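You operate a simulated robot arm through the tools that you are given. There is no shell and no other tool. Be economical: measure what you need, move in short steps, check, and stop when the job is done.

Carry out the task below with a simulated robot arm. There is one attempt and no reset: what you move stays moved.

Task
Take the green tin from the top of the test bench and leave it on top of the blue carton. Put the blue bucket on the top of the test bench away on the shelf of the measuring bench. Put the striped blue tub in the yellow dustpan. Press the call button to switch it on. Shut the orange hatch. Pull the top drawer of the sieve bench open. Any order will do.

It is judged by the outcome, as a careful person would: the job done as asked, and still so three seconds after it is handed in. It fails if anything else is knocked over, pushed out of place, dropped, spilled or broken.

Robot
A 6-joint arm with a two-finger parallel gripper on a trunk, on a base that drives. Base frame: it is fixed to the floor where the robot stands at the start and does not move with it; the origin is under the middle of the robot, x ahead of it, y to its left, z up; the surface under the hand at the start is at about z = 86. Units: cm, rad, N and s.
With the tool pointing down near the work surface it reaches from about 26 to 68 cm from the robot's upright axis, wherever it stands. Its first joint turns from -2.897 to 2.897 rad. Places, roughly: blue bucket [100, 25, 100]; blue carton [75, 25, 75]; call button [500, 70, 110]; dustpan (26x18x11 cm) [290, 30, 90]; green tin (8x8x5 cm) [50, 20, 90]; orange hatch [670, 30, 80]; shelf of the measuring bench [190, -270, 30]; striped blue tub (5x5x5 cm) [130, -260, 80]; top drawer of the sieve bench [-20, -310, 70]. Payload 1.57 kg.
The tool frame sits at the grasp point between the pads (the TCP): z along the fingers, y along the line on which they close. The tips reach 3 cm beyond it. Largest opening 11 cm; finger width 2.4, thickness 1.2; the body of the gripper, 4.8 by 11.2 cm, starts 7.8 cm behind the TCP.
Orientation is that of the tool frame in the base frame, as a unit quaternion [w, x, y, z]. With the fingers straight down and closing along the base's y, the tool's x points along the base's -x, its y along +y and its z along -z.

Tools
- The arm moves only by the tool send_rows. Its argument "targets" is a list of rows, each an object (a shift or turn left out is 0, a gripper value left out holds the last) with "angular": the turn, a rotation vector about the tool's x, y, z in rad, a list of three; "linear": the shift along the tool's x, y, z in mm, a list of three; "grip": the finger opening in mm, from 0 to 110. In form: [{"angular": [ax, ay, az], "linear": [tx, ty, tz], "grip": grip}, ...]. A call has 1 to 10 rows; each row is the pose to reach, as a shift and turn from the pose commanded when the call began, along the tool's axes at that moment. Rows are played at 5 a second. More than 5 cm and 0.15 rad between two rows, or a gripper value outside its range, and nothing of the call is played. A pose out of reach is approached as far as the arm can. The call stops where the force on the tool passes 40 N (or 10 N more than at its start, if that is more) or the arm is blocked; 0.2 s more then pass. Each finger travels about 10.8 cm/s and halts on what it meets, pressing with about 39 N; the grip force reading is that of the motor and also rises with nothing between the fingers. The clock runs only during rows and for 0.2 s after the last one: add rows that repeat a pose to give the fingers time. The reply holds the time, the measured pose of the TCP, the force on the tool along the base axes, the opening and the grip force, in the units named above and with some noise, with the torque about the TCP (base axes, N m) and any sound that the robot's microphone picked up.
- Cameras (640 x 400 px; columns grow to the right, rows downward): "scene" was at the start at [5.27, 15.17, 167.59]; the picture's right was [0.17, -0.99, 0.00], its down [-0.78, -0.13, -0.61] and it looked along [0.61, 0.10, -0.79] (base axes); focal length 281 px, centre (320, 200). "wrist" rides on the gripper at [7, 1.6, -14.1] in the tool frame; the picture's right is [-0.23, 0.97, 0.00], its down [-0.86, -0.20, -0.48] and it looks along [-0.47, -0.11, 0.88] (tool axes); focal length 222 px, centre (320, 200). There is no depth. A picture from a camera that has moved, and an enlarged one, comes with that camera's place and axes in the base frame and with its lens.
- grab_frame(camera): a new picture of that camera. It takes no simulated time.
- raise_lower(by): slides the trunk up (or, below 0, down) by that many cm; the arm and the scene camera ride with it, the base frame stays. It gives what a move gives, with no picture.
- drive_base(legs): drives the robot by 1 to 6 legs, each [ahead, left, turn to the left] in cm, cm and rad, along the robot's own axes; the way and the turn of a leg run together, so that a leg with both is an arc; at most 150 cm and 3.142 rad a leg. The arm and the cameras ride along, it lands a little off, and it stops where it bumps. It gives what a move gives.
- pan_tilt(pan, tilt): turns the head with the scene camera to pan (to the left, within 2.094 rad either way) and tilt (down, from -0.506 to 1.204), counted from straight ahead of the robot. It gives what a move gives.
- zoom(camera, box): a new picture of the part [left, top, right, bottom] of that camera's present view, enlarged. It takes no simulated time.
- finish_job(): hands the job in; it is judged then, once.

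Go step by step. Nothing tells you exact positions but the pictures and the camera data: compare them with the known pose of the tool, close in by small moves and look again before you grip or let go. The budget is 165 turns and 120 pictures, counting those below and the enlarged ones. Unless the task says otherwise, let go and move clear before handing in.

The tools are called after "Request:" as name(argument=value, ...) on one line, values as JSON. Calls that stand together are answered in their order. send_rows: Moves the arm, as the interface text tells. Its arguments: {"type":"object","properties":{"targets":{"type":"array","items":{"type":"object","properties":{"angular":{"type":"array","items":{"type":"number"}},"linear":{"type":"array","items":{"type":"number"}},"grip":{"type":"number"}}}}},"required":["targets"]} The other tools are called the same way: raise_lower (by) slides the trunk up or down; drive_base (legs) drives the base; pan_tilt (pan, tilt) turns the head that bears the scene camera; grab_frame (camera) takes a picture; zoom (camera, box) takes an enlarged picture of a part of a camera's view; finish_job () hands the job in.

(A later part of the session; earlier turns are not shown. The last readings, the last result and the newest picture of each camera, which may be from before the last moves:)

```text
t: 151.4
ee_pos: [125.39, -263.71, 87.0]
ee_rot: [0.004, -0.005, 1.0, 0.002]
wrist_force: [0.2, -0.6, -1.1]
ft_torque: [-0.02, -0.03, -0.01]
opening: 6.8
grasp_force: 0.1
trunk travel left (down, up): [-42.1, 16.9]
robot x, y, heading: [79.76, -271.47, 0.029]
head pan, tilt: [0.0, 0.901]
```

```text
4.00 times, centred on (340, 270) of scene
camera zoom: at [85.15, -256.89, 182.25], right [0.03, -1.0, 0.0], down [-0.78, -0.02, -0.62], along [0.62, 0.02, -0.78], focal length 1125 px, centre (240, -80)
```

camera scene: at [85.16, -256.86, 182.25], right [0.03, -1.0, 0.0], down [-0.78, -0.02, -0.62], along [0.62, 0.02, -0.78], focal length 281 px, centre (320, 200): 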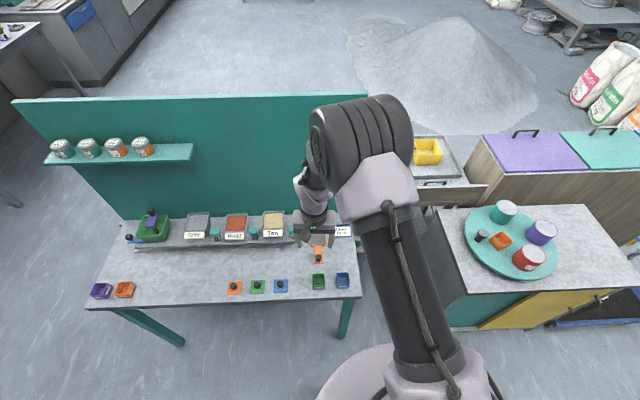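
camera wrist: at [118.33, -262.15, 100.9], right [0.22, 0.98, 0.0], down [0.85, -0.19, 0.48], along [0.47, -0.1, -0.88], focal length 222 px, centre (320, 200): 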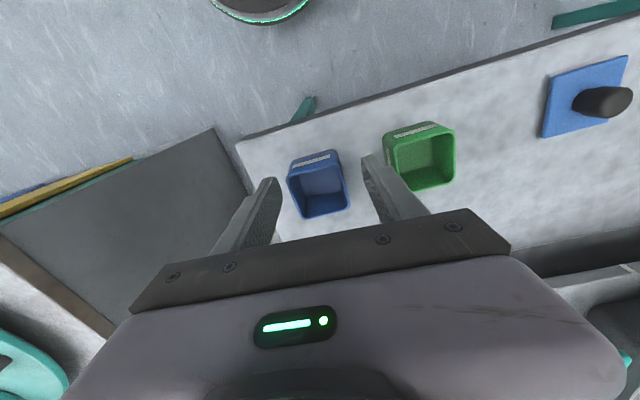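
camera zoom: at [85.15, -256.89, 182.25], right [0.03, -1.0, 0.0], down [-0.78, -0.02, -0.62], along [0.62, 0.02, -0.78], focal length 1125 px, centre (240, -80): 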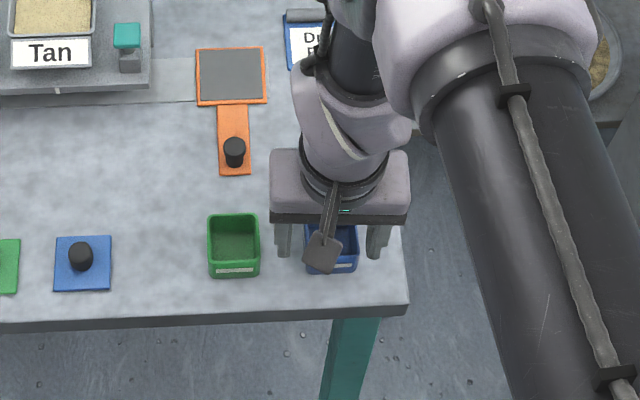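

The tub seems lower than guessed; descend in small guarded steps.

Request:
send_rows(targets=[{"linear": [0, 0, 8]}, {"linear": [0, 0, 16]}, {"linear": [0, 0, 16]}])

Request:
zoom(camera="wrist", box=[220, 110, 460, 260])

```text
t: 152.2
ee_pos: [125.43, -263.64, 85.44]
ee_rot: [0.004, -0.004, 1.0, 0.0]
wrist_force: [-0.6, 0.0, 0.4]
ft_torque: [0.02, 0.0, 0.01]
opening: 6.8
grasp_force: 0.1
trunk travel left (down, up): [-42.1, 16.9]
robot x, y, heading: [79.83, -270.82, 0.029]
head pan, tilt: [0.0, 0.901]
```

```text
2.67 times, centred on (340, 185) of wrist
camera zoom: at [118.37, -262.07, 99.38], right [0.22, 0.98, 0.0], down [0.85, -0.19, 0.48], along [0.47, -0.1, -0.88], focal length 592 px, centre (267, 240)
```

zoom: 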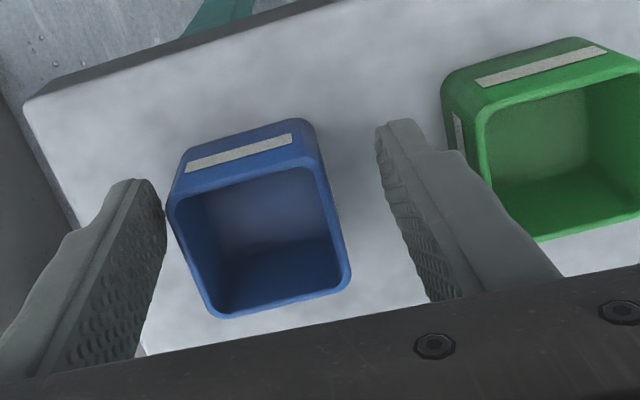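

The silver stripe confirms it. Shift 5 mm toward -y, go 8 mm lower, and close.

Request:
send_rows(targets=[{"linear": [0, -5, 0]}, {"linear": [0, -5, 8]}, {"linear": [0, -5, 8]}, {"linear": [0, -5, 8], "grip": 30}, {"linear": [0, -5, 8]}, {"linear": [0, -5, 8]}, {"linear": [0, -5, 8]}])

```text
t: 153.8
ee_pos: [125.59, -264.08, 84.56]
ee_rot: [0.004, -0.005, 1.0, 0.001]
wrist_force: [0.8, -0.2, 1.3]
ft_torque: [-0.01, -0.08, 0.01]
opening: 4.79
grasp_force: 39.0
trunk travel left (down, up): [-42.1, 16.9]
robot x, y, heading: [80.19, -271.18, 0.029]
head pan, tilt: [0.0, 0.901]
```

Tub gripped (4.8 cm). Lift it and check.

Request:
send_rows(targets=[{"linear": [0, 0, -30]}, {"linear": [0, 0, -70]}, {"linear": [0, 0, -110]}, {"linear": [0, 0, -150]}, {"linear": [0, 0, -190]}, {"linear": [0, 0, -230]}, {"linear": [20, 0, -260]}, {"linear": [20, 0, -260]}])

Request:
grab_frame(camera="wrist")

```text
t: 155.6
ee_pos: [123.09, -263.99, 110.72]
ee_rot: [0.003, -0.005, 1.0, 0.0]
wrist_force: [-0.3, 0.3, -0.3]
ft_torque: [-0.03, 0.04, 0.02]
opening: 4.73
grasp_force: 39.4
trunk travel left (down, up): [-42.1, 16.9]
robot x, y, heading: [80.93, -270.69, 0.028]
head pan, tilt: [0.0, 0.901]
```

```text
47 pictures are left
camera wrist: at [116.08, -262.55, 124.65], right [0.22, 0.98, 0.0], down [0.85, -0.19, 0.48], along [0.47, -0.1, -0.88], focal length 222 px, centre (320, 200)
```

wrist: 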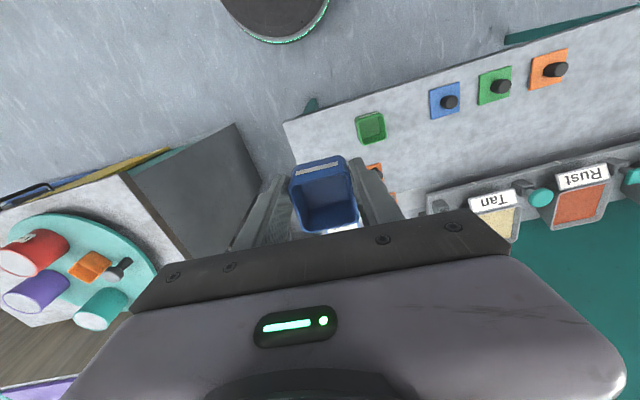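

Tub secured. Drive to the second bench in front of the dustpan.

Request:
drive_base(legs=[[-10, 120, 0], [0, 55, -0.028], [150, 0, 0], [67, 0, 0], [0, 0, 1.5708]])

Request:
pan_tilt(pan=0.0, tilt=0.7)

Request:
grab_frame(camera="scene")

```text
t: 178.5
ee_pos: [282.36, -57.45, 110.8]
ee_rot: [0.002, -0.691, 0.723, 0.002]
wrist_force: [0.3, -0.7, 0.6]
ft_torque: [-0.02, 0.02, -0.01]
opening: 4.7
grasp_force: 39.3
trunk travel left (down, up): [-42.1, 16.9]
robot x, y, heading: [286.85, -100.68, 1.546]
head pan, tilt: [0.0, 0.901]
```

```text
t: 179.2
ee_pos: [282.39, -57.51, 110.68]
ee_rot: [0.002, -0.691, 0.723, 0.002]
wrist_force: [-0.4, 0.0, -0.9]
ft_torque: [0.01, 0.02, 0.02]
opening: 4.71
grasp_force: 39.2
trunk travel left (down, up): [-42.1, 16.9]
robot x, y, heading: [286.75, -100.65, 1.539]
head pan, tilt: [0.0, 0.7]
```

```text
46 pictures are left
camera scene: at [272.95, -93.99, 183.86], right [1.0, -0.03, 0.0], down [-0.02, -0.64, -0.76], along [0.02, 0.76, -0.64], focal length 281 px, centre (320, 200)
```

scene: 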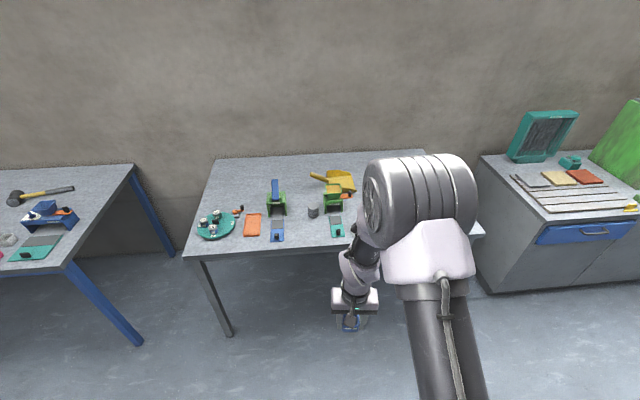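

The dustpan is at ≈[291, 34] with its handle to the left. Drive ahead to the bench and look from above.

Request:
drive_base(legs=[[66, 0, 0.027]])

Request:
grab_frame(camera="scene")

Request:
grab_frame(camera="wrist")

```text
t: 182.9
ee_pos: [282.11, 9.37, 110.76]
ee_rot: [0.003, -0.699, 0.715, 0.002]
wrist_force: [0.3, -0.6, 0.1]
ft_torque: [-0.01, 0.0, 0.02]
opening: 4.69
grasp_force: 38.9
trunk travel left (down, up): [-42.1, 16.9]
robot x, y, heading: [287.7, -33.89, 1.567]
head pan, tilt: [0.0, 0.7]
```

```text
45 pictures are left
camera scene: at [273.81, -27.31, 183.86], right [1.0, 0.0, 0.0], down [0.0, -0.64, -0.76], along [0.0, 0.76, -0.64], focal length 281 px, centre (320, 200)
```

scene: 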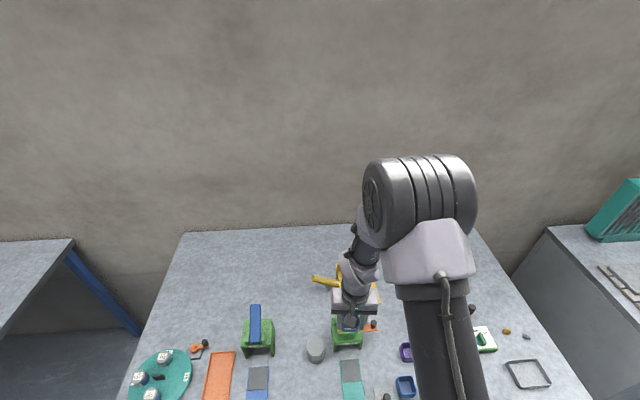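

```text
44 pictures are left
camera wrist: at [280.58, 2.35, 124.64], right [-0.97, 0.25, 0.0], down [0.22, 0.85, 0.48], along [0.12, 0.47, -0.88], focal length 222 px, centre (320, 200)
```

wrist: 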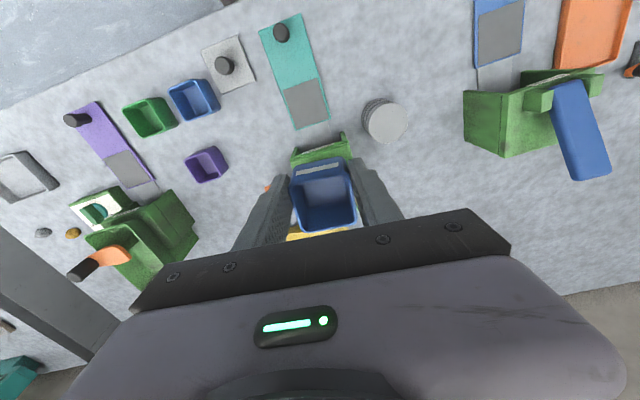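

Request:
zoom(camera="scene", box=[290, 230, 450, 370])

```text
2.86 times, centred on (370, 300) of scene
camera zoom: at [273.81, -27.31, 183.86], right [1.0, 0.0, 0.0], down [0.0, -0.64, -0.76], along [0.0, 0.76, -0.64], focal length 804 px, centre (177, -86)
```

zoom: 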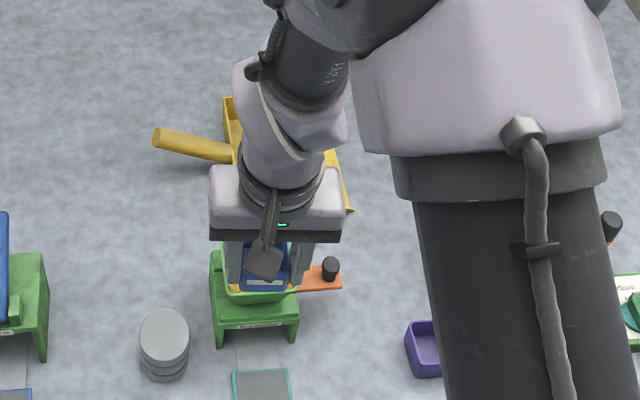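

The pan interior spans about x 281–297, y 27–43. Drive 4 cm closer and carry the tub above [289, 34.5].

Request:
drive_base(legs=[[4, 0, 0]])

Request:
send_rows(targets=[{"linear": [-40, -12, 0]}, {"linear": [-80, -24, 0]}, {"linear": [-120, -36, 0]}, {"linear": [-160, -48, 0]}, {"linear": [-195, -60, 0]}, {"linear": [-212, -64, 0]}, {"linear": [-212, -64, 0]}])

Request:
grab_frame(camera="wrist")

Request:
zoom(camera="scene", box=[280, 200, 440, 340])

```text
t: 183.8
ee_pos: [282.29, 13.55, 110.67]
ee_rot: [0.002, -0.7, 0.715, 0.001]
wrist_force: [1.2, 0.1, -1.2]
ft_torque: [-0.07, 0.01, -0.02]
opening: 4.73
grasp_force: 39.5
trunk travel left (down, up): [-42.1, 16.9]
robot x, y, heading: [288.1, -29.9, 1.57]
head pan, tilt: [0.0, 0.7]
```

```text
t: 185.4
ee_pos: [289.16, 34.64, 110.74]
ee_rot: [0.002, -0.699, 0.715, 0.003]
wrist_force: [-0.6, 1.0, -0.2]
ft_torque: [0.0, 0.01, -0.04]
opening: 4.7
grasp_force: 39.1
trunk travel left (down, up): [-42.1, 16.9]
robot x, y, heading: [288.02, -29.83, 1.565]
head pan, tilt: [0.0, 0.7]
```

```text
42 pictures are left
camera wrist: at [287.4, 27.53, 124.87], right [-0.97, 0.25, 0.0], down [0.22, 0.85, 0.48], along [0.12, 0.47, -0.88], focal length 222 px, centre (320, 200)
```

wrist: 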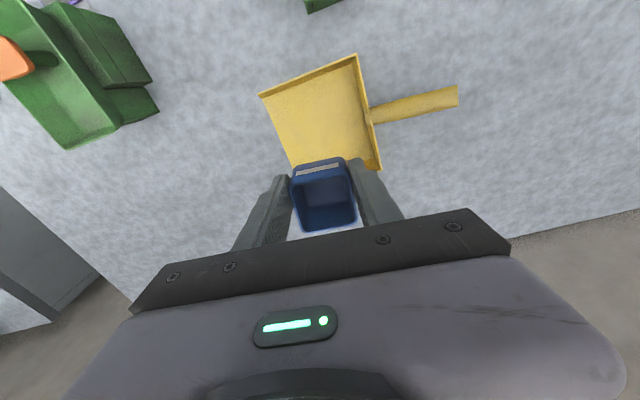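

```text
2.86 times, centred on (360, 270) of scene
camera zoom: at [273.84, -23.34, 183.87], right [1.0, 0.0, 0.0], down [0.0, -0.64, -0.77], along [0.0, 0.77, -0.64], focal length 804 px, centre (206, 0)
```

zoom: 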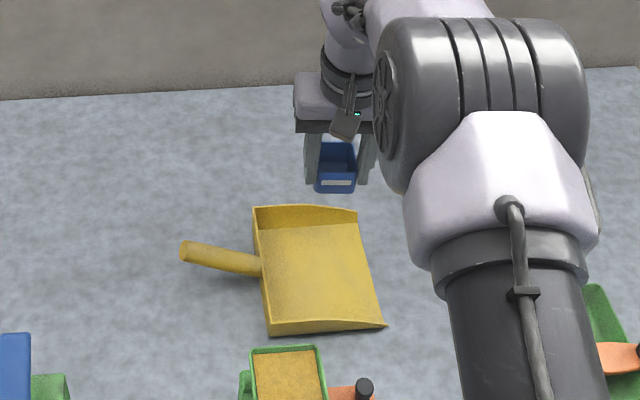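

The tub is above the pan's centre. Lower to near the pan floor.

Request:
send_rows(targets=[{"linear": [0, 0, 45]}, {"linear": [0, 0, 90]}, {"linear": [0, 0, 130]}, {"linear": [0, 0, 160]}, {"linear": [0, 0, 180]}, {"linear": [0, 0, 180]}])

Request:
zoom(camera="scene", box=[280, 220, 440, 340])

Request:
grab_frame(camera="wrist")

```text
t: 186.8
ee_pos: [289.28, 34.7, 92.69]
ee_rot: [0.002, -0.7, 0.714, 0.003]
wrist_force: [-0.4, -0.5, -0.3]
ft_torque: [-0.05, -0.03, -0.01]
opening: 4.72
grasp_force: 39.6
trunk travel left (down, up): [-42.1, 16.9]
robot x, y, heading: [287.7, -29.78, 1.57]
head pan, tilt: [0.0, 0.7]
```

```text
3.33 times, centred on (360, 280) of scene
camera zoom: at [273.83, -23.31, 183.87], right [1.0, 0.0, 0.0], down [0.0, -0.64, -0.76], along [0.0, 0.76, -0.64], focal length 938 px, centre (187, -67)
```

zoom: 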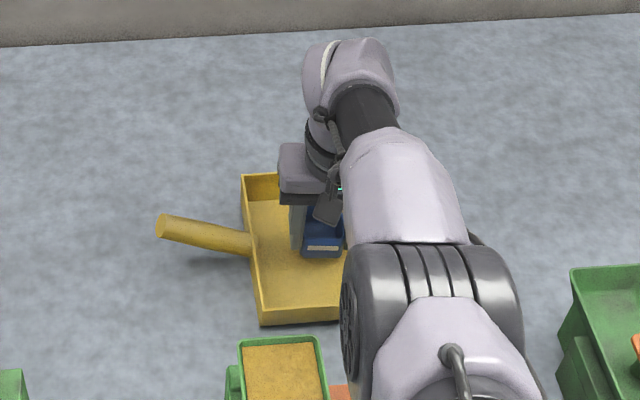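

```text
39 pictures are left
camera wrist: at [287.51, 27.54, 106.69], right [-0.97, 0.25, 0.0], down [0.22, 0.85, 0.48], along [0.12, 0.47, -0.88], focal length 222 px, centre (320, 200)
```

wrist: 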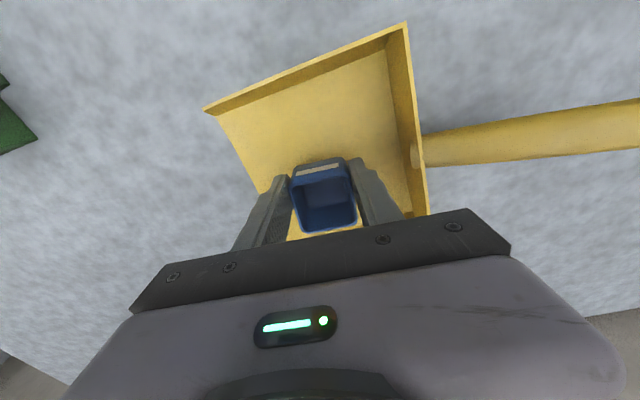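

Request:
send_rows(targets=[{"linear": [0, 0, 5]}, {"linear": [0, 0, 10]}, {"linear": [0, 0, 10]}])

Request:
send_rows(targets=[{"linear": [0, 0, 3]}, {"linear": [0, 0, 5]}, {"linear": [0, 0, 5]}])

```text
t: 187.6
ee_pos: [289.25, 34.16, 92.03]
ee_rot: [0.002, -0.699, 0.715, 0.003]
wrist_force: [-0.4, 0.3, -0.6]
ft_torque: [0.0, -0.03, -0.02]
opening: 4.71
grasp_force: 38.9
out of reach, approached as far as the arm can: row 2, 3
trunk travel left (down, up): [-42.1, 16.9]
robot x, y, heading: [287.99, -29.44, 1.568]
head pan, tilt: [0.0, 0.7]
```

```text
t: 188.4
ee_pos: [289.22, 34.27, 91.54]
ee_rot: [0.001, -0.7, 0.714, 0.003]
wrist_force: [-0.1, 0.3, 0.1]
ft_torque: [0.0, 0.0, 0.0]
opening: 4.7
grasp_force: 39.0
trunk travel left (down, up): [-42.1, 16.9]
robot x, y, heading: [287.28, -29.33, 1.568]
head pan, tilt: [0.0, 0.7]
```

Reach limit because the trunk is high; trade arm height for trunk height.

Request:
send_rows(targets=[{"linear": [0, 0, -40]}, {"linear": [0, 0, -80]}, {"linear": [0, 0, -100]}, {"linear": [0, 0, -100]}])

Request:
raise_lower(by=-10)

Request:
send_rows(targets=[{"linear": [0, 0, 2.5]}, {"linear": [0, 0, 5]}, {"linear": [0, 0, 5]}])

```text
t: 189.4
ee_pos: [289.14, 35.84, 97.03]
ee_rot: [0.002, -0.699, 0.715, 0.001]
wrist_force: [-0.6, 0.3, 0.1]
ft_torque: [-0.01, -0.01, 0.01]
opening: 4.7
grasp_force: 39.1
out of reach, approached as far as the arm can: row 1, 2, 3, 4
trunk travel left (down, up): [-42.1, 16.9]
robot x, y, heading: [287.99, -29.95, 1.572]
head pan, tilt: [0.0, 0.7]
```

```text
t: 190.4
ee_pos: [289.13, 36.55, 90.12]
ee_rot: [0.007, -0.7, 0.715, 0.009]
wrist_force: [-1.6, -10.0, 34.0]
ft_torque: [-0.5, 0.05, -0.03]
opening: 4.71
grasp_force: 38.9
trunk travel left (down, up): [-34.1, 24.9]
robot x, y, heading: [287.89, -29.71, 1.568]
head pan, tilt: [0.0, 0.7]
stopped: the force on the tool passed its limit at 88 N (the readings are from after the stop); the commanded pose is now the measured one
```

```text
t: 190.8
ee_pos: [289.07, 36.65, 90.15]
ee_rot: [0.009, -0.7, 0.714, 0.011]
wrist_force: [-0.4, -1.8, 21.4]
ft_torque: [-0.31, 0.01, -0.06]
opening: 4.7
grasp_force: 38.8
trunk travel left (down, up): [-34.1, 24.9]
robot x, y, heading: [287.42, -29.87, 1.568]
head pan, tilt: [0.0, 0.7]
stopped in row 2: the force on the tool passed its limit at 49 N (the readings are from after the stop); the commanded pose is now the measured one
```

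The tub has touched down in the pan at [289, 36.6]. Ease off and look.

Request:
send_rows(targets=[{"linear": [0, 0, -2]}, {"linear": [0, 0, -3]}, {"linear": [0, 0, -3]}])

Request:
zoom(camera="scene", box=[280, 180, 440, 300])

Request:
grab_frame(camera="wrist")

```text
t: 191.7
ee_pos: [289.18, 36.64, 90.18]
ee_rot: [0.009, -0.699, 0.715, 0.009]
wrist_force: [0.7, 3.1, 9.2]
ft_torque: [0.05, 0.01, 0.03]
opening: 4.72
grasp_force: 38.9
trunk travel left (down, up): [-34.1, 24.9]
robot x, y, heading: [288.07, -29.67, 1.568]
head pan, tilt: [0.0, 0.7]
```

```text
3.33 times, centred on (360, 240) of scene
camera zoom: at [273.83, -23.37, 175.86], right [1.0, 0.0, 0.0], down [0.0, -0.64, -0.77], along [0.0, 0.77, -0.64], focal length 938 px, centre (187, 67)
```

zoom: 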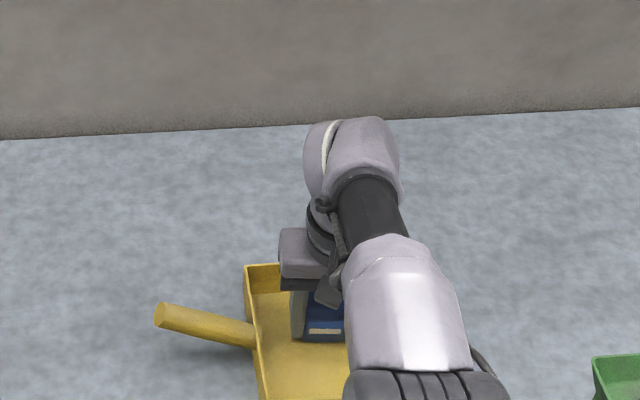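

```text
37 pictures are left
camera wrist: at [287.4, 29.41, 103.93], right [-0.97, 0.25, 0.01], down [0.22, 0.84, 0.5], along [0.12, 0.48, -0.87], focal length 222 px, centre (320, 200)
```

wrist: 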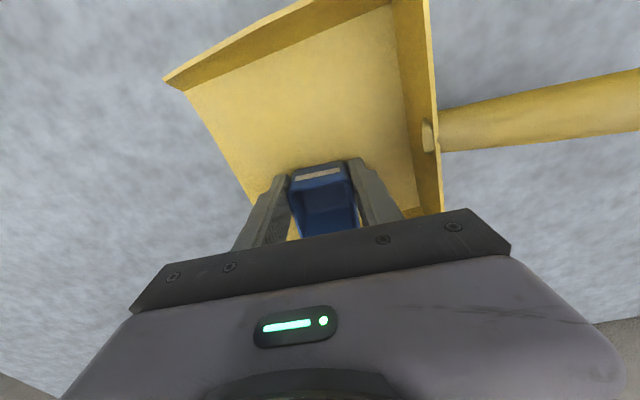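

The tub sits flat in the pan. Open and rise.

Request:
send_rows(targets=[{"grip": 60}, {"grip": 70}, {"grip": 70}, {"linear": [10, 0, -20]}, {"linear": [30, 0, -60]}, {"linear": [50, 0, -100]}, {"linear": [70, 0, -140]}, {"linear": [110, 0, -160]}, {"linear": [150, 0, -170]}, {"linear": [150, 0, -170]}])

Request:
grab_frame(camera="wrist")

```text
t: 193.8
ee_pos: [288.6, 38.28, 95.9]
ee_rot: [0.007, -0.699, 0.715, 0.008]
wrist_force: [-0.1, -0.9, -1.1]
ft_torque: [0.05, 0.06, 0.0]
opening: 7.0
grasp_force: 0.0
out of reach, approached as far as the arm can: row 4, 5, 6, 7, 8, 9, 10
trunk travel left (down, up): [-34.1, 24.9]
robot x, y, heading: [288.15, -29.91, 1.567]
head pan, tilt: [0.0, 0.7]
```

```text
36 pictures are left
camera wrist: at [286.87, 31.0, 109.69], right [-0.97, 0.25, 0.01], down [0.22, 0.84, 0.5], along [0.12, 0.48, -0.87], focal length 222 px, centre (320, 200)
```

wrist: 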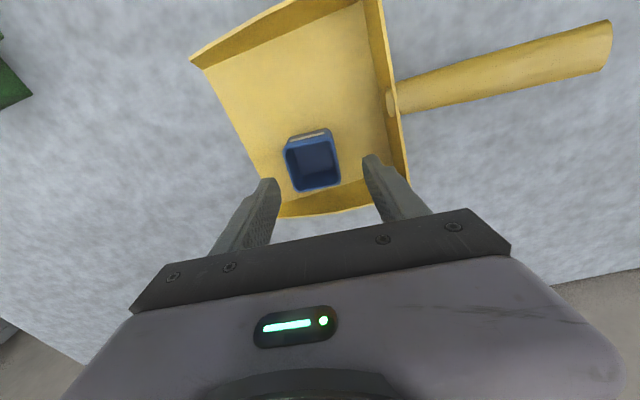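

The tub rests in the dustpan. Rise with the trunk, then back off.

Request:
raise_lower(by=20)

Request:
drive_base(legs=[[-60, 0, 0]])

Request:
send_rows(targets=[{"linear": [40, 0, 0]}, {"linear": [80, 0, 0]}, {"linear": [120, 0, 0]}, {"linear": [160, 0, 0]}, {"linear": [200, 0, 0]}, {"linear": [200, 0, 0]}])

Request:
pan_tilt(pan=-0.9, tilt=0.4)

Request:
grab_frame(camera="scene")

```text
t: 196.0
ee_pos: [288.62, 38.31, 115.72]
ee_rot: [0.007, -0.7, 0.714, 0.009]
wrist_force: [0.2, -0.2, 0.6]
ft_torque: [-0.02, -0.02, 0.0]
opening: 7.0
grasp_force: 0.2
trunk travel left (down, up): [-54.1, 4.9]
robot x, y, heading: [288.12, -29.76, 1.565]
head pan, tilt: [0.0, 0.7]
```

```text
t: 199.4
ee_pos: [288.12, -22.64, 115.83]
ee_rot: [0.007, -0.703, 0.712, 0.008]
wrist_force: [-0.5, -0.2, -0.7]
ft_torque: [0.0, -0.02, -0.02]
opening: 6.99
grasp_force: 0.0
trunk travel left (down, up): [-54.1, 4.9]
robot x, y, heading: [288.02, -90.5, 1.572]
head pan, tilt: [0.0, 0.7]
```

```text
t: 200.8
ee_pos: [288.14, -22.59, 115.79]
ee_rot: [0.007, -0.701, 0.713, 0.009]
wrist_force: [-0.4, -0.6, 0.1]
ft_torque: [0.01, 0.03, -0.01]
opening: 7.01
grasp_force: 0.0
out of reach, approached as far as the arm can: row 1, 2, 3, 4, 5, 6
trunk travel left (down, up): [-54.1, 4.9]
robot x, y, heading: [288.16, -90.69, 1.57]
head pan, tilt: [0.0, 0.7]
```

```text
t: 202.1
ee_pos: [288.2, -22.56, 115.86]
ee_rot: [0.007, -0.702, 0.712, 0.008]
wrist_force: [-1.1, 0.5, 0.3]
ft_torque: [0.0, -0.01, 0.0]
opening: 7.0
grasp_force: 0.1
trunk travel left (down, up): [-54.1, 4.9]
robot x, y, heading: [287.65, -90.56, 1.575]
head pan, tilt: [-0.901, 0.4]
```

```text
35 pictures are left
camera scene: at [281.0, -86.92, 198.54], right [0.62, -0.78, 0.0], down [-0.3, -0.24, -0.92], along [0.72, 0.57, -0.39], focal length 281 px, centre (320, 200)
```

scene: 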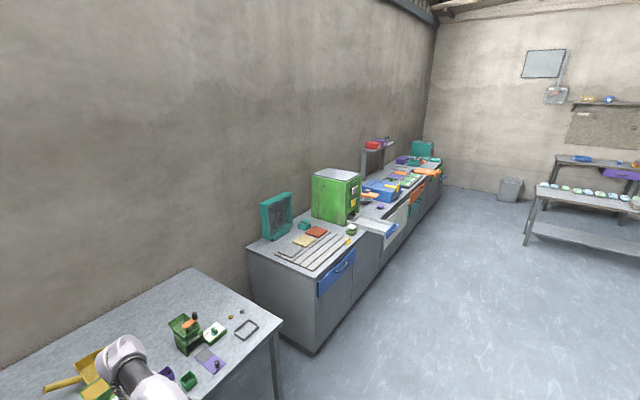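

The arm is stretched straight and the retract didn't take. Try small steps inwards and downwards.

Request:
send_rows(targets=[{"linear": [5, 0, 5]}, {"linear": [10, 0, 10]}, {"linear": [20, 0, 20]}, {"linear": [30, 0, 30]}, {"linear": [40, 0, 40]}])

```text
t: 203.2
ee_pos: [288.1, -23.67, 111.96]
ee_rot: [0.006, -0.701, 0.713, 0.007]
wrist_force: [0.2, -0.8, 0.9]
ft_torque: [-0.03, 0.0, -0.03]
opening: 7.01
grasp_force: 0.1
out of reach, approached as far as the arm can: row 1, 2, 3, 4, 5
trunk travel left (down, up): [-54.1, 4.9]
robot x, y, heading: [288.0, -90.58, 1.571]
head pan, tilt: [-0.901, 0.4]
```

Request:
send_rows(targets=[{"linear": [10, 0, 20]}, {"linear": [20, 0, 40]}, {"linear": [30, 0, 60]}, {"linear": [40, 0, 80]}, {"linear": [60, 0, 100]}, {"linear": [80, 0, 110]}, {"linear": [100, 0, 110]}, {"linear": [120, 0, 110]}, {"linear": [140, 0, 110]}, {"linear": [160, 0, 110]}])

```text
t: 205.4
ee_pos: [287.9, -39.45, 100.8]
ee_rot: [0.007, -0.702, 0.713, 0.008]
wrist_force: [-0.1, 0.0, -0.4]
ft_torque: [0.02, 0.03, -0.03]
opening: 6.99
grasp_force: 0.0
out of reach, approached as far as the arm can: row 1, 2, 3, 4
trunk travel left (down, up): [-54.1, 4.9]
robot x, y, heading: [288.22, -90.75, 1.577]
head pan, tilt: [-0.901, 0.4]
```

Arm is free again. Zoom on the counter to find the call button and the orange hatch.

Request:
zoom(camera="scene", box=[250, 120, 450, 280])

```text
2.50 times, centred on (350, 200) of scene
camera zoom: at [281.0, -86.99, 198.54], right [0.62, -0.78, 0.0], down [-0.3, -0.24, -0.92], along [0.72, 0.57, -0.39], focal length 703 px, centre (245, 200)
```

zoom: 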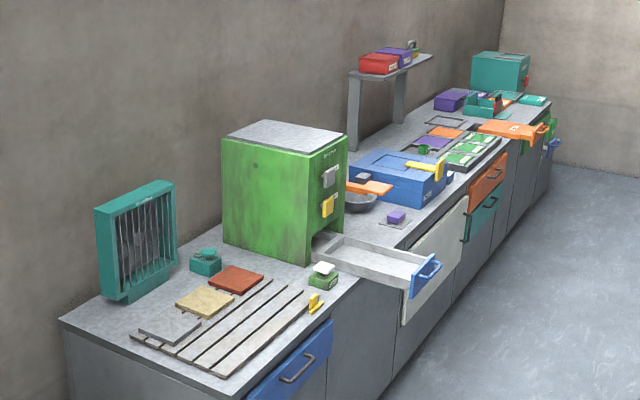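

The green machine on the counter probably carries the call button; the orange flap further on (x≈670) is the hatch. Drive along to face the machine.

Request:
drive_base(legs=[[0, -100, 0], [0, -92, 0]])

Request:
pan_tilt(pan=-0.1, tilt=0.55)

Request:
grab_frame(camera="scene")

```text
t: 214.9
ee_pos: [475.63, -37.5, 100.57]
ee_rot: [0.007, -0.702, 0.712, 0.008]
wrist_force: [0.6, -0.5, -0.4]
ft_torque: [-0.02, 0.0, -0.02]
opening: 7.0
grasp_force: 0.1
trunk travel left (down, up): [-54.1, 4.9]
robot x, y, heading: [475.47, -88.72, 1.578]
head pan, tilt: [-0.901, 0.4]
```

```text
t: 216.0
ee_pos: [475.59, -37.46, 100.79]
ee_rot: [0.006, -0.703, 0.711, 0.009]
wrist_force: [0.1, -0.7, 0.1]
ft_torque: [0.01, 0.0, -0.03]
opening: 7.0
grasp_force: 0.1
trunk travel left (down, up): [-54.1, 4.9]
robot x, y, heading: [475.47, -88.3, 1.578]
head pan, tilt: [-0.099, 0.55]
```

```text
33 pictures are left
camera scene: at [462.51, -81.91, 197.17], right [1.0, -0.09, 0.0], down [-0.05, -0.52, -0.85], along [0.08, 0.85, -0.52], focal length 281 px, centre (320, 200)
```

scene: 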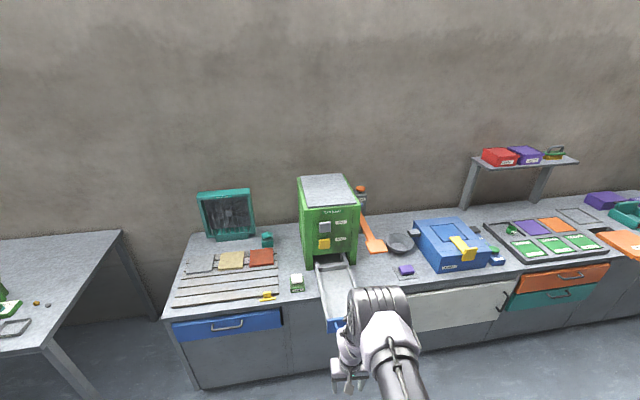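

The orange-topped thing at (361,190) behind/right of the machine matches the call button. Zoom on it and the hatch.

Request:
zoom(camera="scene", box=[290, 160, 450, 280])

Request:
zoom(camera="scene", box=[500, 190, 640, 330])

```text
3.33 times, centred on (370, 220) of scene
camera zoom: at [462.51, -81.91, 197.17], right [1.0, -0.09, 0.0], down [-0.05, -0.52, -0.85], along [0.08, 0.85, -0.52], focal length 938 px, centre (153, 133)
```

zoom: 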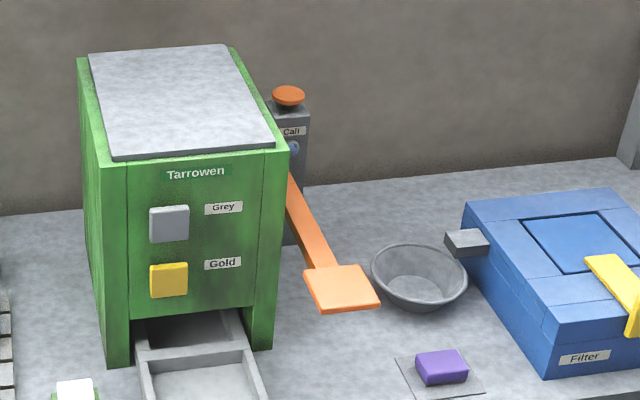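

```text
2.86 times, centred on (570, 260) of scene
camera zoom: at [462.51, -81.91, 197.17], right [1.0, -0.09, 0.0], down [-0.05, -0.52, -0.85], along [0.08, 0.85, -0.52], focal length 804 px, centre (-394, 29)
```

zoom: 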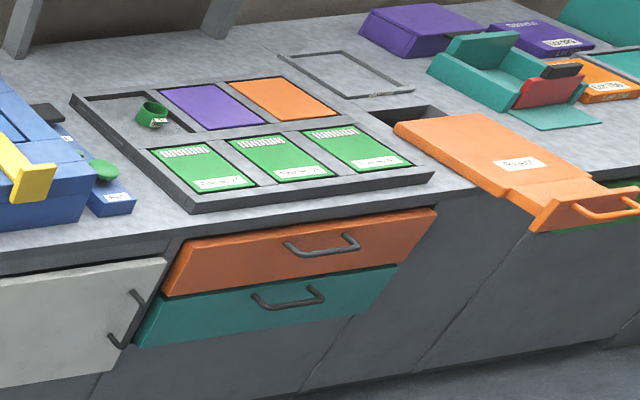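

The call button is an orange mushroom on a grey post at about [502, 61, 116]; the hatch is a slid-out orange plate. Raise the arm, close the fingers, pitch the tool outward and drive closer.

Request:
send_rows(targets=[{"linear": [0, 0, -40], "grip": 0}, {"linear": [0, 0, -80]}, {"linear": [0, 0, -120]}, {"linear": [0, 0, -160]}, {"linear": [0, 0, -200]}, {"angular": [0, -0.14, 0], "linear": [0, 0, -240]}, {"angular": [0, -0.28, 0], "linear": [0, 0, -240]}, {"angular": [0, -0.42, 0], "linear": [0, 0, -240]}, {"angular": [0, -0.56, 0], "linear": [0, 0, -240]}, {"angular": [0, -0.7, 0], "linear": [0, 0, -240]}])

Request:
drive_base(legs=[[0, -28, 0], [62, 0, 0]])

Request:
pan_tilt(pan=0.0, tilt=0.7)

Request:
grab_frame(camera="scene")

Request:
grab_frame(camera="wrist")

```text
t: 218.2
ee_pos: [475.69, -37.99, 124.73]
ee_rot: [0.25, -0.657, 0.666, 0.248]
wrist_force: [0.6, 0.3, -0.3]
ft_torque: [-0.03, 0.0, -0.05]
opening: 0.0
grasp_force: 21.5
trunk travel left (down, up): [-54.1, 4.9]
robot x, y, heading: [475.67, -88.68, 1.577]
head pan, tilt: [-0.099, 0.55]
```

```text
t: 223.2
ee_pos: [503.87, 23.42, 124.65]
ee_rot: [0.252, -0.655, 0.668, 0.247]
wrist_force: [-1.2, -0.9, 0.7]
ft_torque: [0.0, -0.02, 0.0]
opening: 0.01
grasp_force: 21.3
trunk travel left (down, up): [-54.1, 4.9]
robot x, y, heading: [503.58, -27.59, 1.575]
head pan, tilt: [-0.099, 0.55]
```

```text
t: 223.9
ee_pos: [503.9, 23.45, 124.69]
ee_rot: [0.251, -0.656, 0.668, 0.248]
wrist_force: [-0.2, -0.4, -0.6]
ft_torque: [-0.01, -0.01, 0.01]
opening: 0.0
grasp_force: 21.3
trunk travel left (down, up): [-54.1, 4.9]
robot x, y, heading: [503.79, -27.03, 1.567]
head pan, tilt: [0.0, 0.7]
```

```text
30 pictures are left
camera scene: at [489.48, -20.79, 195.86], right [1.0, 0.0, 0.0], down [0.0, -0.64, -0.77], along [0.0, 0.77, -0.64], focal length 281 px, centre (320, 200)
```

scene: 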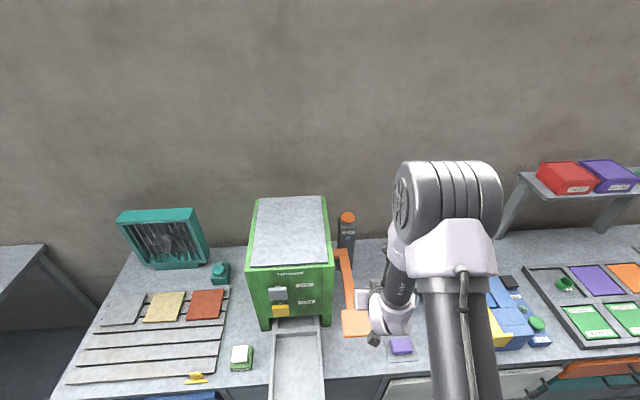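

```text
29 pictures are left
camera wrist: at [502.0, 8.89, 130.57], right [-0.97, 0.19, 0.15], down [0.21, 0.32, 0.92], along [0.13, 0.93, -0.35], focal length 222 px, centre (320, 200)
```

wrist: 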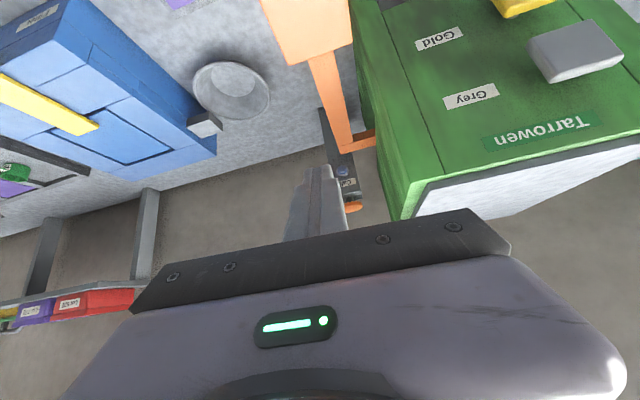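

Triangulating: button top ≈[501.3, 67.7, 113]; the machine's right face is x≈495 with top z≈121. I need to be ~7 cm closer; check for obstacles in front of the base first.

Request:
pan_tilt(pan=0.0, tilt=1.2)

Request:
grab_frame(camera="scene")

```text
t: 224.8
ee_pos: [503.93, 23.41, 124.74]
ee_rot: [0.251, -0.656, 0.668, 0.247]
wrist_force: [0.2, -0.6, -0.2]
ft_torque: [-0.01, 0.02, 0.04]
opening: 0.0
grasp_force: 21.0
trunk travel left (down, up): [-54.1, 4.9]
robot x, y, heading: [503.7, -27.65, 1.569]
head pan, tilt: [0.0, 1.201]
```

```text
28 pictures are left
camera scene: at [489.47, -23.7, 192.26], right [1.0, 0.0, 0.0], down [0.0, -0.93, -0.36], along [0.0, 0.36, -0.93], focal length 281 px, centre (320, 200)
```

scene: 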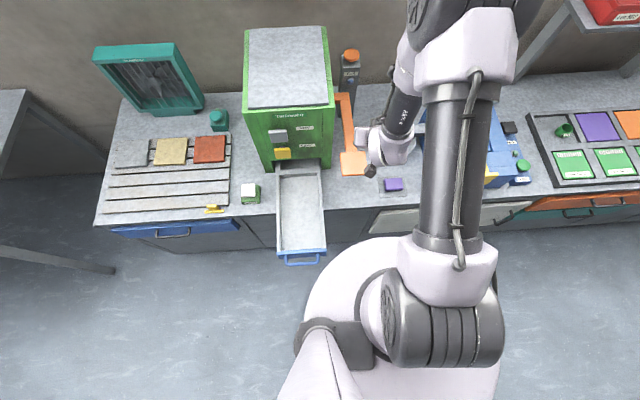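

The way is clear if I go slightly right to avoid the tray. Drive right 8 and ahead 8 cm, then pitch the tool further.

Request:
drive_base(legs=[[0, -8, 0], [8, 0, 0]])

Request:
send_rows(targets=[{"angular": [0, -0.15, 0]}, {"angular": [0, -0.3, 0]}, {"angular": [0, -0.3, 0]}])

```text
t: 226.6
ee_pos: [511.91, 31.3, 124.66]
ee_rot: [0.251, -0.656, 0.668, 0.248]
wrist_force: [-0.8, 0.0, 0.1]
ft_torque: [-0.02, -0.02, -0.01]
opening: 0.01
grasp_force: 20.8
trunk travel left (down, up): [-54.1, 4.9]
robot x, y, heading: [511.81, -19.57, 1.568]
head pan, tilt: [0.0, 1.201]
```

```text
t: 227.4
ee_pos: [511.77, 31.21, 124.74]
ee_rot: [0.349, -0.611, 0.622, 0.343]
wrist_force: [-0.8, 0.1, -1.4]
ft_torque: [0.04, 0.0, -0.02]
opening: 0.0
grasp_force: 21.1
trunk travel left (down, up): [-54.1, 4.9]
robot x, y, heading: [511.61, -19.82, 1.568]
head pan, tilt: [0.0, 1.201]
```

Request:
send_rows(targets=[{"linear": [-15.4, 12, 39.7]}, {"linear": [-30.8, 24, 79.5]}, {"linear": [-46.1, 36, 119]}, {"linear": [-61.5, 48, 159]}, {"linear": [-76.9, 60, 199]}, {"linear": [-92.3, 72, 238]}, {"linear": [-115, 90, 275]}, {"linear": [-115, 90, 275]}])

Request:
pan_tilt(pan=0.05, tilt=0.75)

Request:
zoom(camera="scene", box=[220, 150, 380, 270])

Request:
grab_frame(camera="wrist")

```text
t: 229.2
ee_pos: [503.32, 60.95, 120.36]
ee_rot: [0.348, -0.611, 0.623, 0.343]
wrist_force: [-0.1, -0.3, 0.2]
ft_torque: [0.0, -0.03, -0.01]
opening: 0.0
grasp_force: 21.1
trunk travel left (down, up): [-54.1, 4.9]
robot x, y, heading: [511.24, -19.12, 1.569]
head pan, tilt: [0.0, 1.201]
```

```text
t: 230.1
ee_pos: [503.37, 61.02, 120.22]
ee_rot: [0.349, -0.611, 0.623, 0.343]
wrist_force: [0.5, -0.4, 0.4]
ft_torque: [0.01, 0.02, -0.03]
opening: 0.02
grasp_force: 21.3
trunk travel left (down, up): [-54.1, 4.9]
robot x, y, heading: [511.6, -19.55, 1.567]
head pan, tilt: [0.051, 0.75]
```

```text
3.33 times, centred on (300, 210) of scene
camera zoom: at [496.94, -13.17, 195.43], right [1.0, 0.05, 0.0], down [0.03, -0.68, -0.73], along [-0.04, 0.73, -0.68], focal length 938 px, centre (387, 167)
```

zoom: 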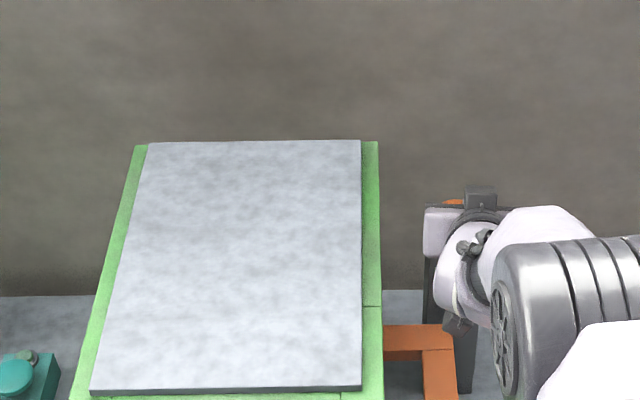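

```text
26 pictures are left
camera wrist: at [501.42, 45.35, 121.56], right [-0.97, 0.14, 0.19], down [0.2, 0.04, 0.98], along [0.13, 0.99, -0.06], focal length 222 px, centre (320, 200)
```

wrist: 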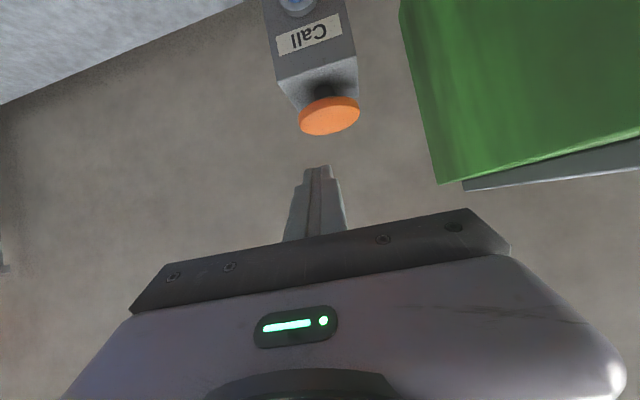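

The button is just ahead and below the fingertips. Move over it, then press down in steps.

Request:
send_rows(targets=[{"linear": [-20, 9, 33]}, {"linear": [-3, 9, 43.5]}, {"linear": [14, 9, 54]}, {"linear": [18.5, 9, 56.5]}, {"linear": [22.5, 9, 59]}, {"linear": [26.9, 9, 61.6]}, {"linear": [26.9, 9, 61.6]}])

Request:
grab_frame(camera="wrist")

```text
t: 231.7
ee_pos: [502.17, 64.19, 114.99]
ee_rot: [0.348, -0.611, 0.622, 0.343]
wrist_force: [1.4, 0.6, 4.1]
ft_torque: [0.13, -0.07, -0.01]
opening: 0.0
grasp_force: 20.8
out of reach, approached as far as the arm can: row 5, 6, 7
trunk travel left (down, up): [-54.1, 4.9]
robot x, y, heading: [511.22, -19.05, 1.566]
head pan, tilt: [0.051, 0.75]
heard: click
```

```text
25 pictures are left
camera wrist: at [500.24, 48.46, 116.23], right [-0.97, 0.14, 0.19], down [0.2, 0.03, 0.98], along [0.13, 0.99, -0.06], focal length 222 px, centre (320, 200)
```

wrist: 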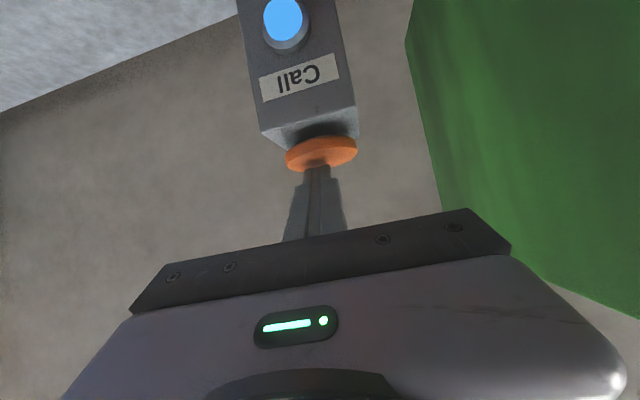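

Click heard and the lamp is lit. Raise clear with the trunk and back away.

Request:
raise_lower(by=4)

Request:
drive_base(legs=[[-60, 0, 0]])

Request:
zoom(camera="scene", box=[200, 130, 400, 270])

```text
t: 232.5
ee_pos: [502.14, 64.15, 118.85]
ee_rot: [0.348, -0.611, 0.623, 0.343]
wrist_force: [0.3, -1.3, -0.6]
ft_torque: [-0.05, 0.02, 0.02]
opening: 0.0
grasp_force: 21.2
trunk travel left (down, up): [-58.1, 0.9]
robot x, y, heading: [511.19, -19.3, 1.569]
head pan, tilt: [0.051, 0.75]
```

```text
t: 235.8
ee_pos: [502.05, 5.46, 118.98]
ee_rot: [0.348, -0.612, 0.622, 0.344]
wrist_force: [-0.8, -0.1, -0.2]
ft_torque: [-0.01, 0.06, -0.02]
opening: 0.0
grasp_force: 20.8
trunk travel left (down, up): [-58.1, 0.9]
robot x, y, heading: [511.47, -77.96, 1.576]
head pan, tilt: [0.051, 0.75]
```

```text
2.86 times, centred on (300, 200) of scene
camera zoom: at [496.95, -71.9, 199.43], right [1.0, 0.05, 0.0], down [0.04, -0.68, -0.73], along [-0.04, 0.73, -0.68], focal length 804 px, centre (377, 200)
```

zoom: 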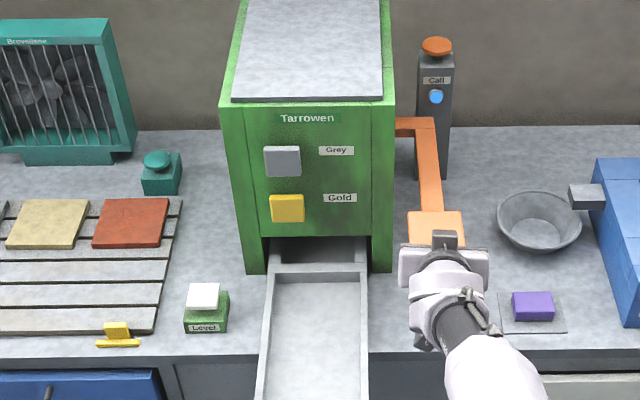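

The lamp is on. Retract the arm, lower the trunk, and drive along to the hatch.

Request:
send_rows(targets=[{"linear": [22, 0, -36]}, {"linear": [44, 0, -72]}, {"linear": [66, 0, -108]}, {"linear": [88, 0, -144]}, {"linear": [110, 0, -180]}, {"linear": [132, 0, -216]}, {"linear": [132, 0, -216]}])

Request:
drive_base(legs=[[0, -100, 0], [0, -52, 0]])

Request:
raise_lower(by=-25)

Request:
pan_tilt(pan=0.05, tilt=0.7)

Request:
grab_frame(camera="scene")

```text
t: 237.4
ee_pos: [501.63, -19.92, 118.96]
ee_rot: [0.348, -0.612, 0.621, 0.344]
wrist_force: [0.3, 0.1, 0.2]
ft_torque: [0.03, 0.01, -0.02]
opening: 0.0
grasp_force: 21.1
out of reach, approached as far as the arm can: row 1
trunk travel left (down, up): [-58.1, 0.9]
robot x, y, heading: [511.69, -77.75, 1.572]
head pan, tilt: [0.051, 0.75]
```

```text
t: 245.3
ee_pos: [654.08, -18.42, 118.83]
ee_rot: [-0.345, 0.617, -0.617, -0.346]
wrist_force: [0.2, 0.1, -0.1]
ft_torque: [-0.02, 0.0, -0.02]
opening: 0.0
grasp_force: 21.5
trunk travel left (down, up): [-58.1, 0.9]
robot x, y, heading: [665.09, -76.21, 1.587]
head pan, tilt: [0.051, 0.75]
```

```text
t: 247.9
ee_pos: [654.09, -18.47, 93.91]
ee_rot: [0.346, -0.617, 0.617, 0.345]
wrist_force: [0.3, -1.0, 0.9]
ft_torque: [-0.01, -0.01, 0.01]
opening: 0.0
grasp_force: 21.4
trunk travel left (down, up): [-33.1, 25.9]
robot x, y, heading: [665.12, -76.38, 1.588]
head pan, tilt: [0.051, 0.75]
```

```text
t: 248.5
ee_pos: [654.01, -18.57, 93.97]
ee_rot: [-0.345, 0.617, -0.617, -0.346]
wrist_force: [-0.3, 0.3, -0.9]
ft_torque: [0.01, 0.01, 0.0]
opening: 0.02
grasp_force: 21.3
trunk travel left (down, up): [-33.1, 25.9]
robot x, y, heading: [665.0, -76.44, 1.595]
head pan, tilt: [0.051, 0.7]
```

```text
23 pictures are left
camera scene: at [650.36, -70.31, 174.86], right [1.0, 0.07, 0.0], down [0.05, -0.64, -0.76], along [-0.05, 0.76, -0.64], focal length 281 px, centre (320, 200)
```

scene: 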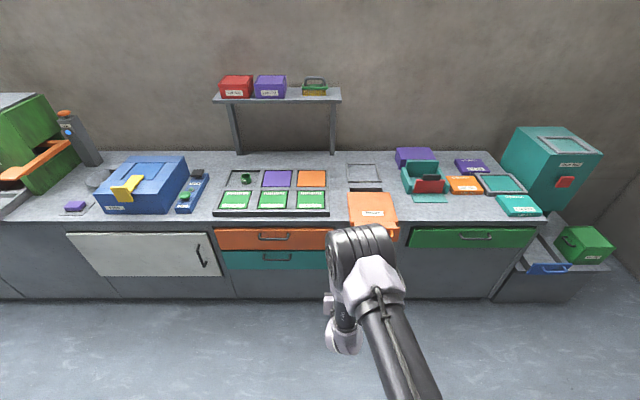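

Request:
zoom(camera="scene", box=[310, 150, 450, 260])

Request:
grab_frame(camera="wrist")

```text
3.64 times, centred on (380, 205) of scene
camera zoom: at [650.36, -70.31, 174.86], right [1.0, 0.07, 0.0], down [0.05, -0.64, -0.76], along [-0.05, 0.76, -0.64], focal length 1023 px, centre (102, 182)
```

zoom: 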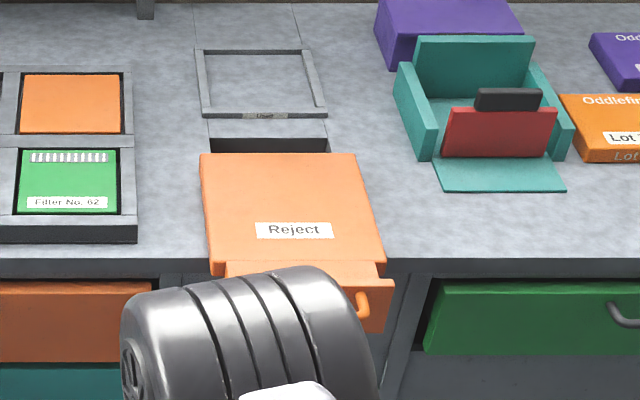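

```text
21 pictures are left
camera wrist: at [652.48, -34.15, 95.24], right [-0.97, 0.12, 0.19], down [0.2, 0.04, 0.98], along [0.11, 0.99, -0.06], focal length 222 px, centre (320, 200)
```

wrist: 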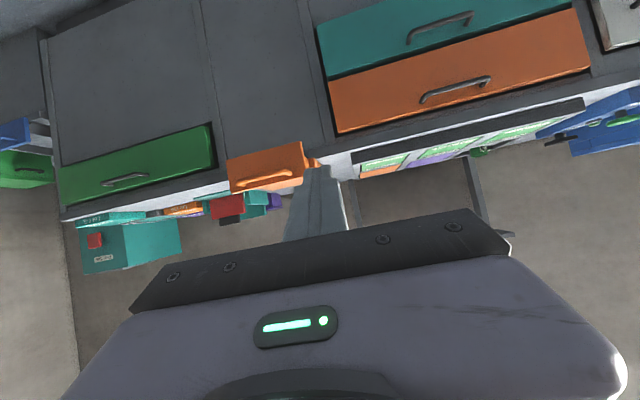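

The hatch is an orange sliding plate with a front lip (panel x 659–679, z 78–86, front y≈18.5), about 5 cm open. I'll level the tool, line it up below the handle at x≈669, z≈80.5 and push.

Request:
send_rows(targets=[{"angular": [0, -0.14, 0], "linear": [0, -35, 0]}, {"angular": [0, -0.28, 0], "linear": [0, -70, 0]}, {"angular": [0, -0.42, 0], "linear": [0, -105, 0]}, {"angular": [0, -0.547, 0], "linear": [0, -140, 0]}, {"angular": [0, -0.547, 0], "linear": [0, -153, 0]}, {"angular": [0, -0.547, 0], "linear": [0, -153, 0]}])

Request:
raise_lower(by=-13.5)

Request:
drive_base(legs=[[18, 0, -0.02]])

Request:
grab_frame(camera="wrist")

```text
t: 249.9
ee_pos: [669.31, -18.35, 93.96]
ee_rot: [-0.499, 0.501, -0.499, -0.501]
wrist_force: [-0.4, -0.4, 0.6]
ft_torque: [-0.03, -0.01, 0.01]
opening: 0.0
grasp_force: 21.1
trunk travel left (down, up): [-33.1, 25.9]
robot x, y, heading: [665.32, -76.41, 1.589]
head pan, tilt: [0.051, 0.7]
```

```text
t: 251.6
ee_pos: [669.22, -18.49, 80.5]
ee_rot: [-0.498, 0.501, -0.5, -0.5]
wrist_force: [0.7, -0.7, -0.7]
ft_torque: [0.01, -0.01, -0.02]
opening: 0.0
grasp_force: 21.2
trunk travel left (down, up): [-19.6, 39.4]
robot x, y, heading: [665.07, -76.52, 1.59]
head pan, tilt: [0.051, 0.7]
```

```text
t: 253.1
ee_pos: [670.09, -0.5, 80.48]
ee_rot: [0.502, -0.497, 0.505, 0.496]
wrist_force: [0.5, -0.6, 0.1]
ft_torque: [-0.03, -0.01, 0.03]
opening: 0.01
grasp_force: 21.6
trunk travel left (down, up): [-19.6, 39.4]
robot x, y, heading: [664.65, -58.51, 1.576]
head pan, tilt: [0.051, 0.7]
```

```text
20 pictures are left
camera wrist: at [668.22, -14.59, 73.36], right [-0.97, 0.02, 0.23], down [0.19, -0.48, 0.86], along [0.12, 0.88, 0.46], focal length 222 px, centre (320, 200)
```

wrist: 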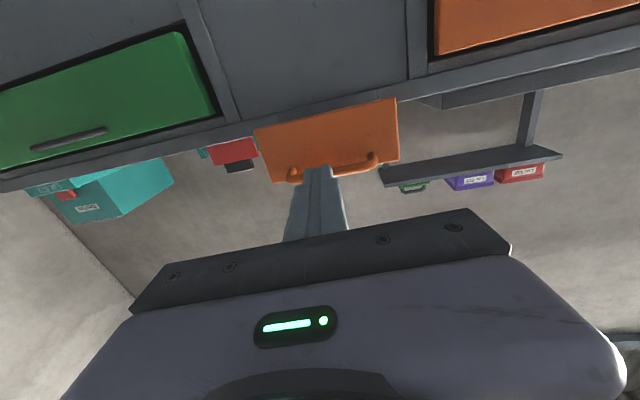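

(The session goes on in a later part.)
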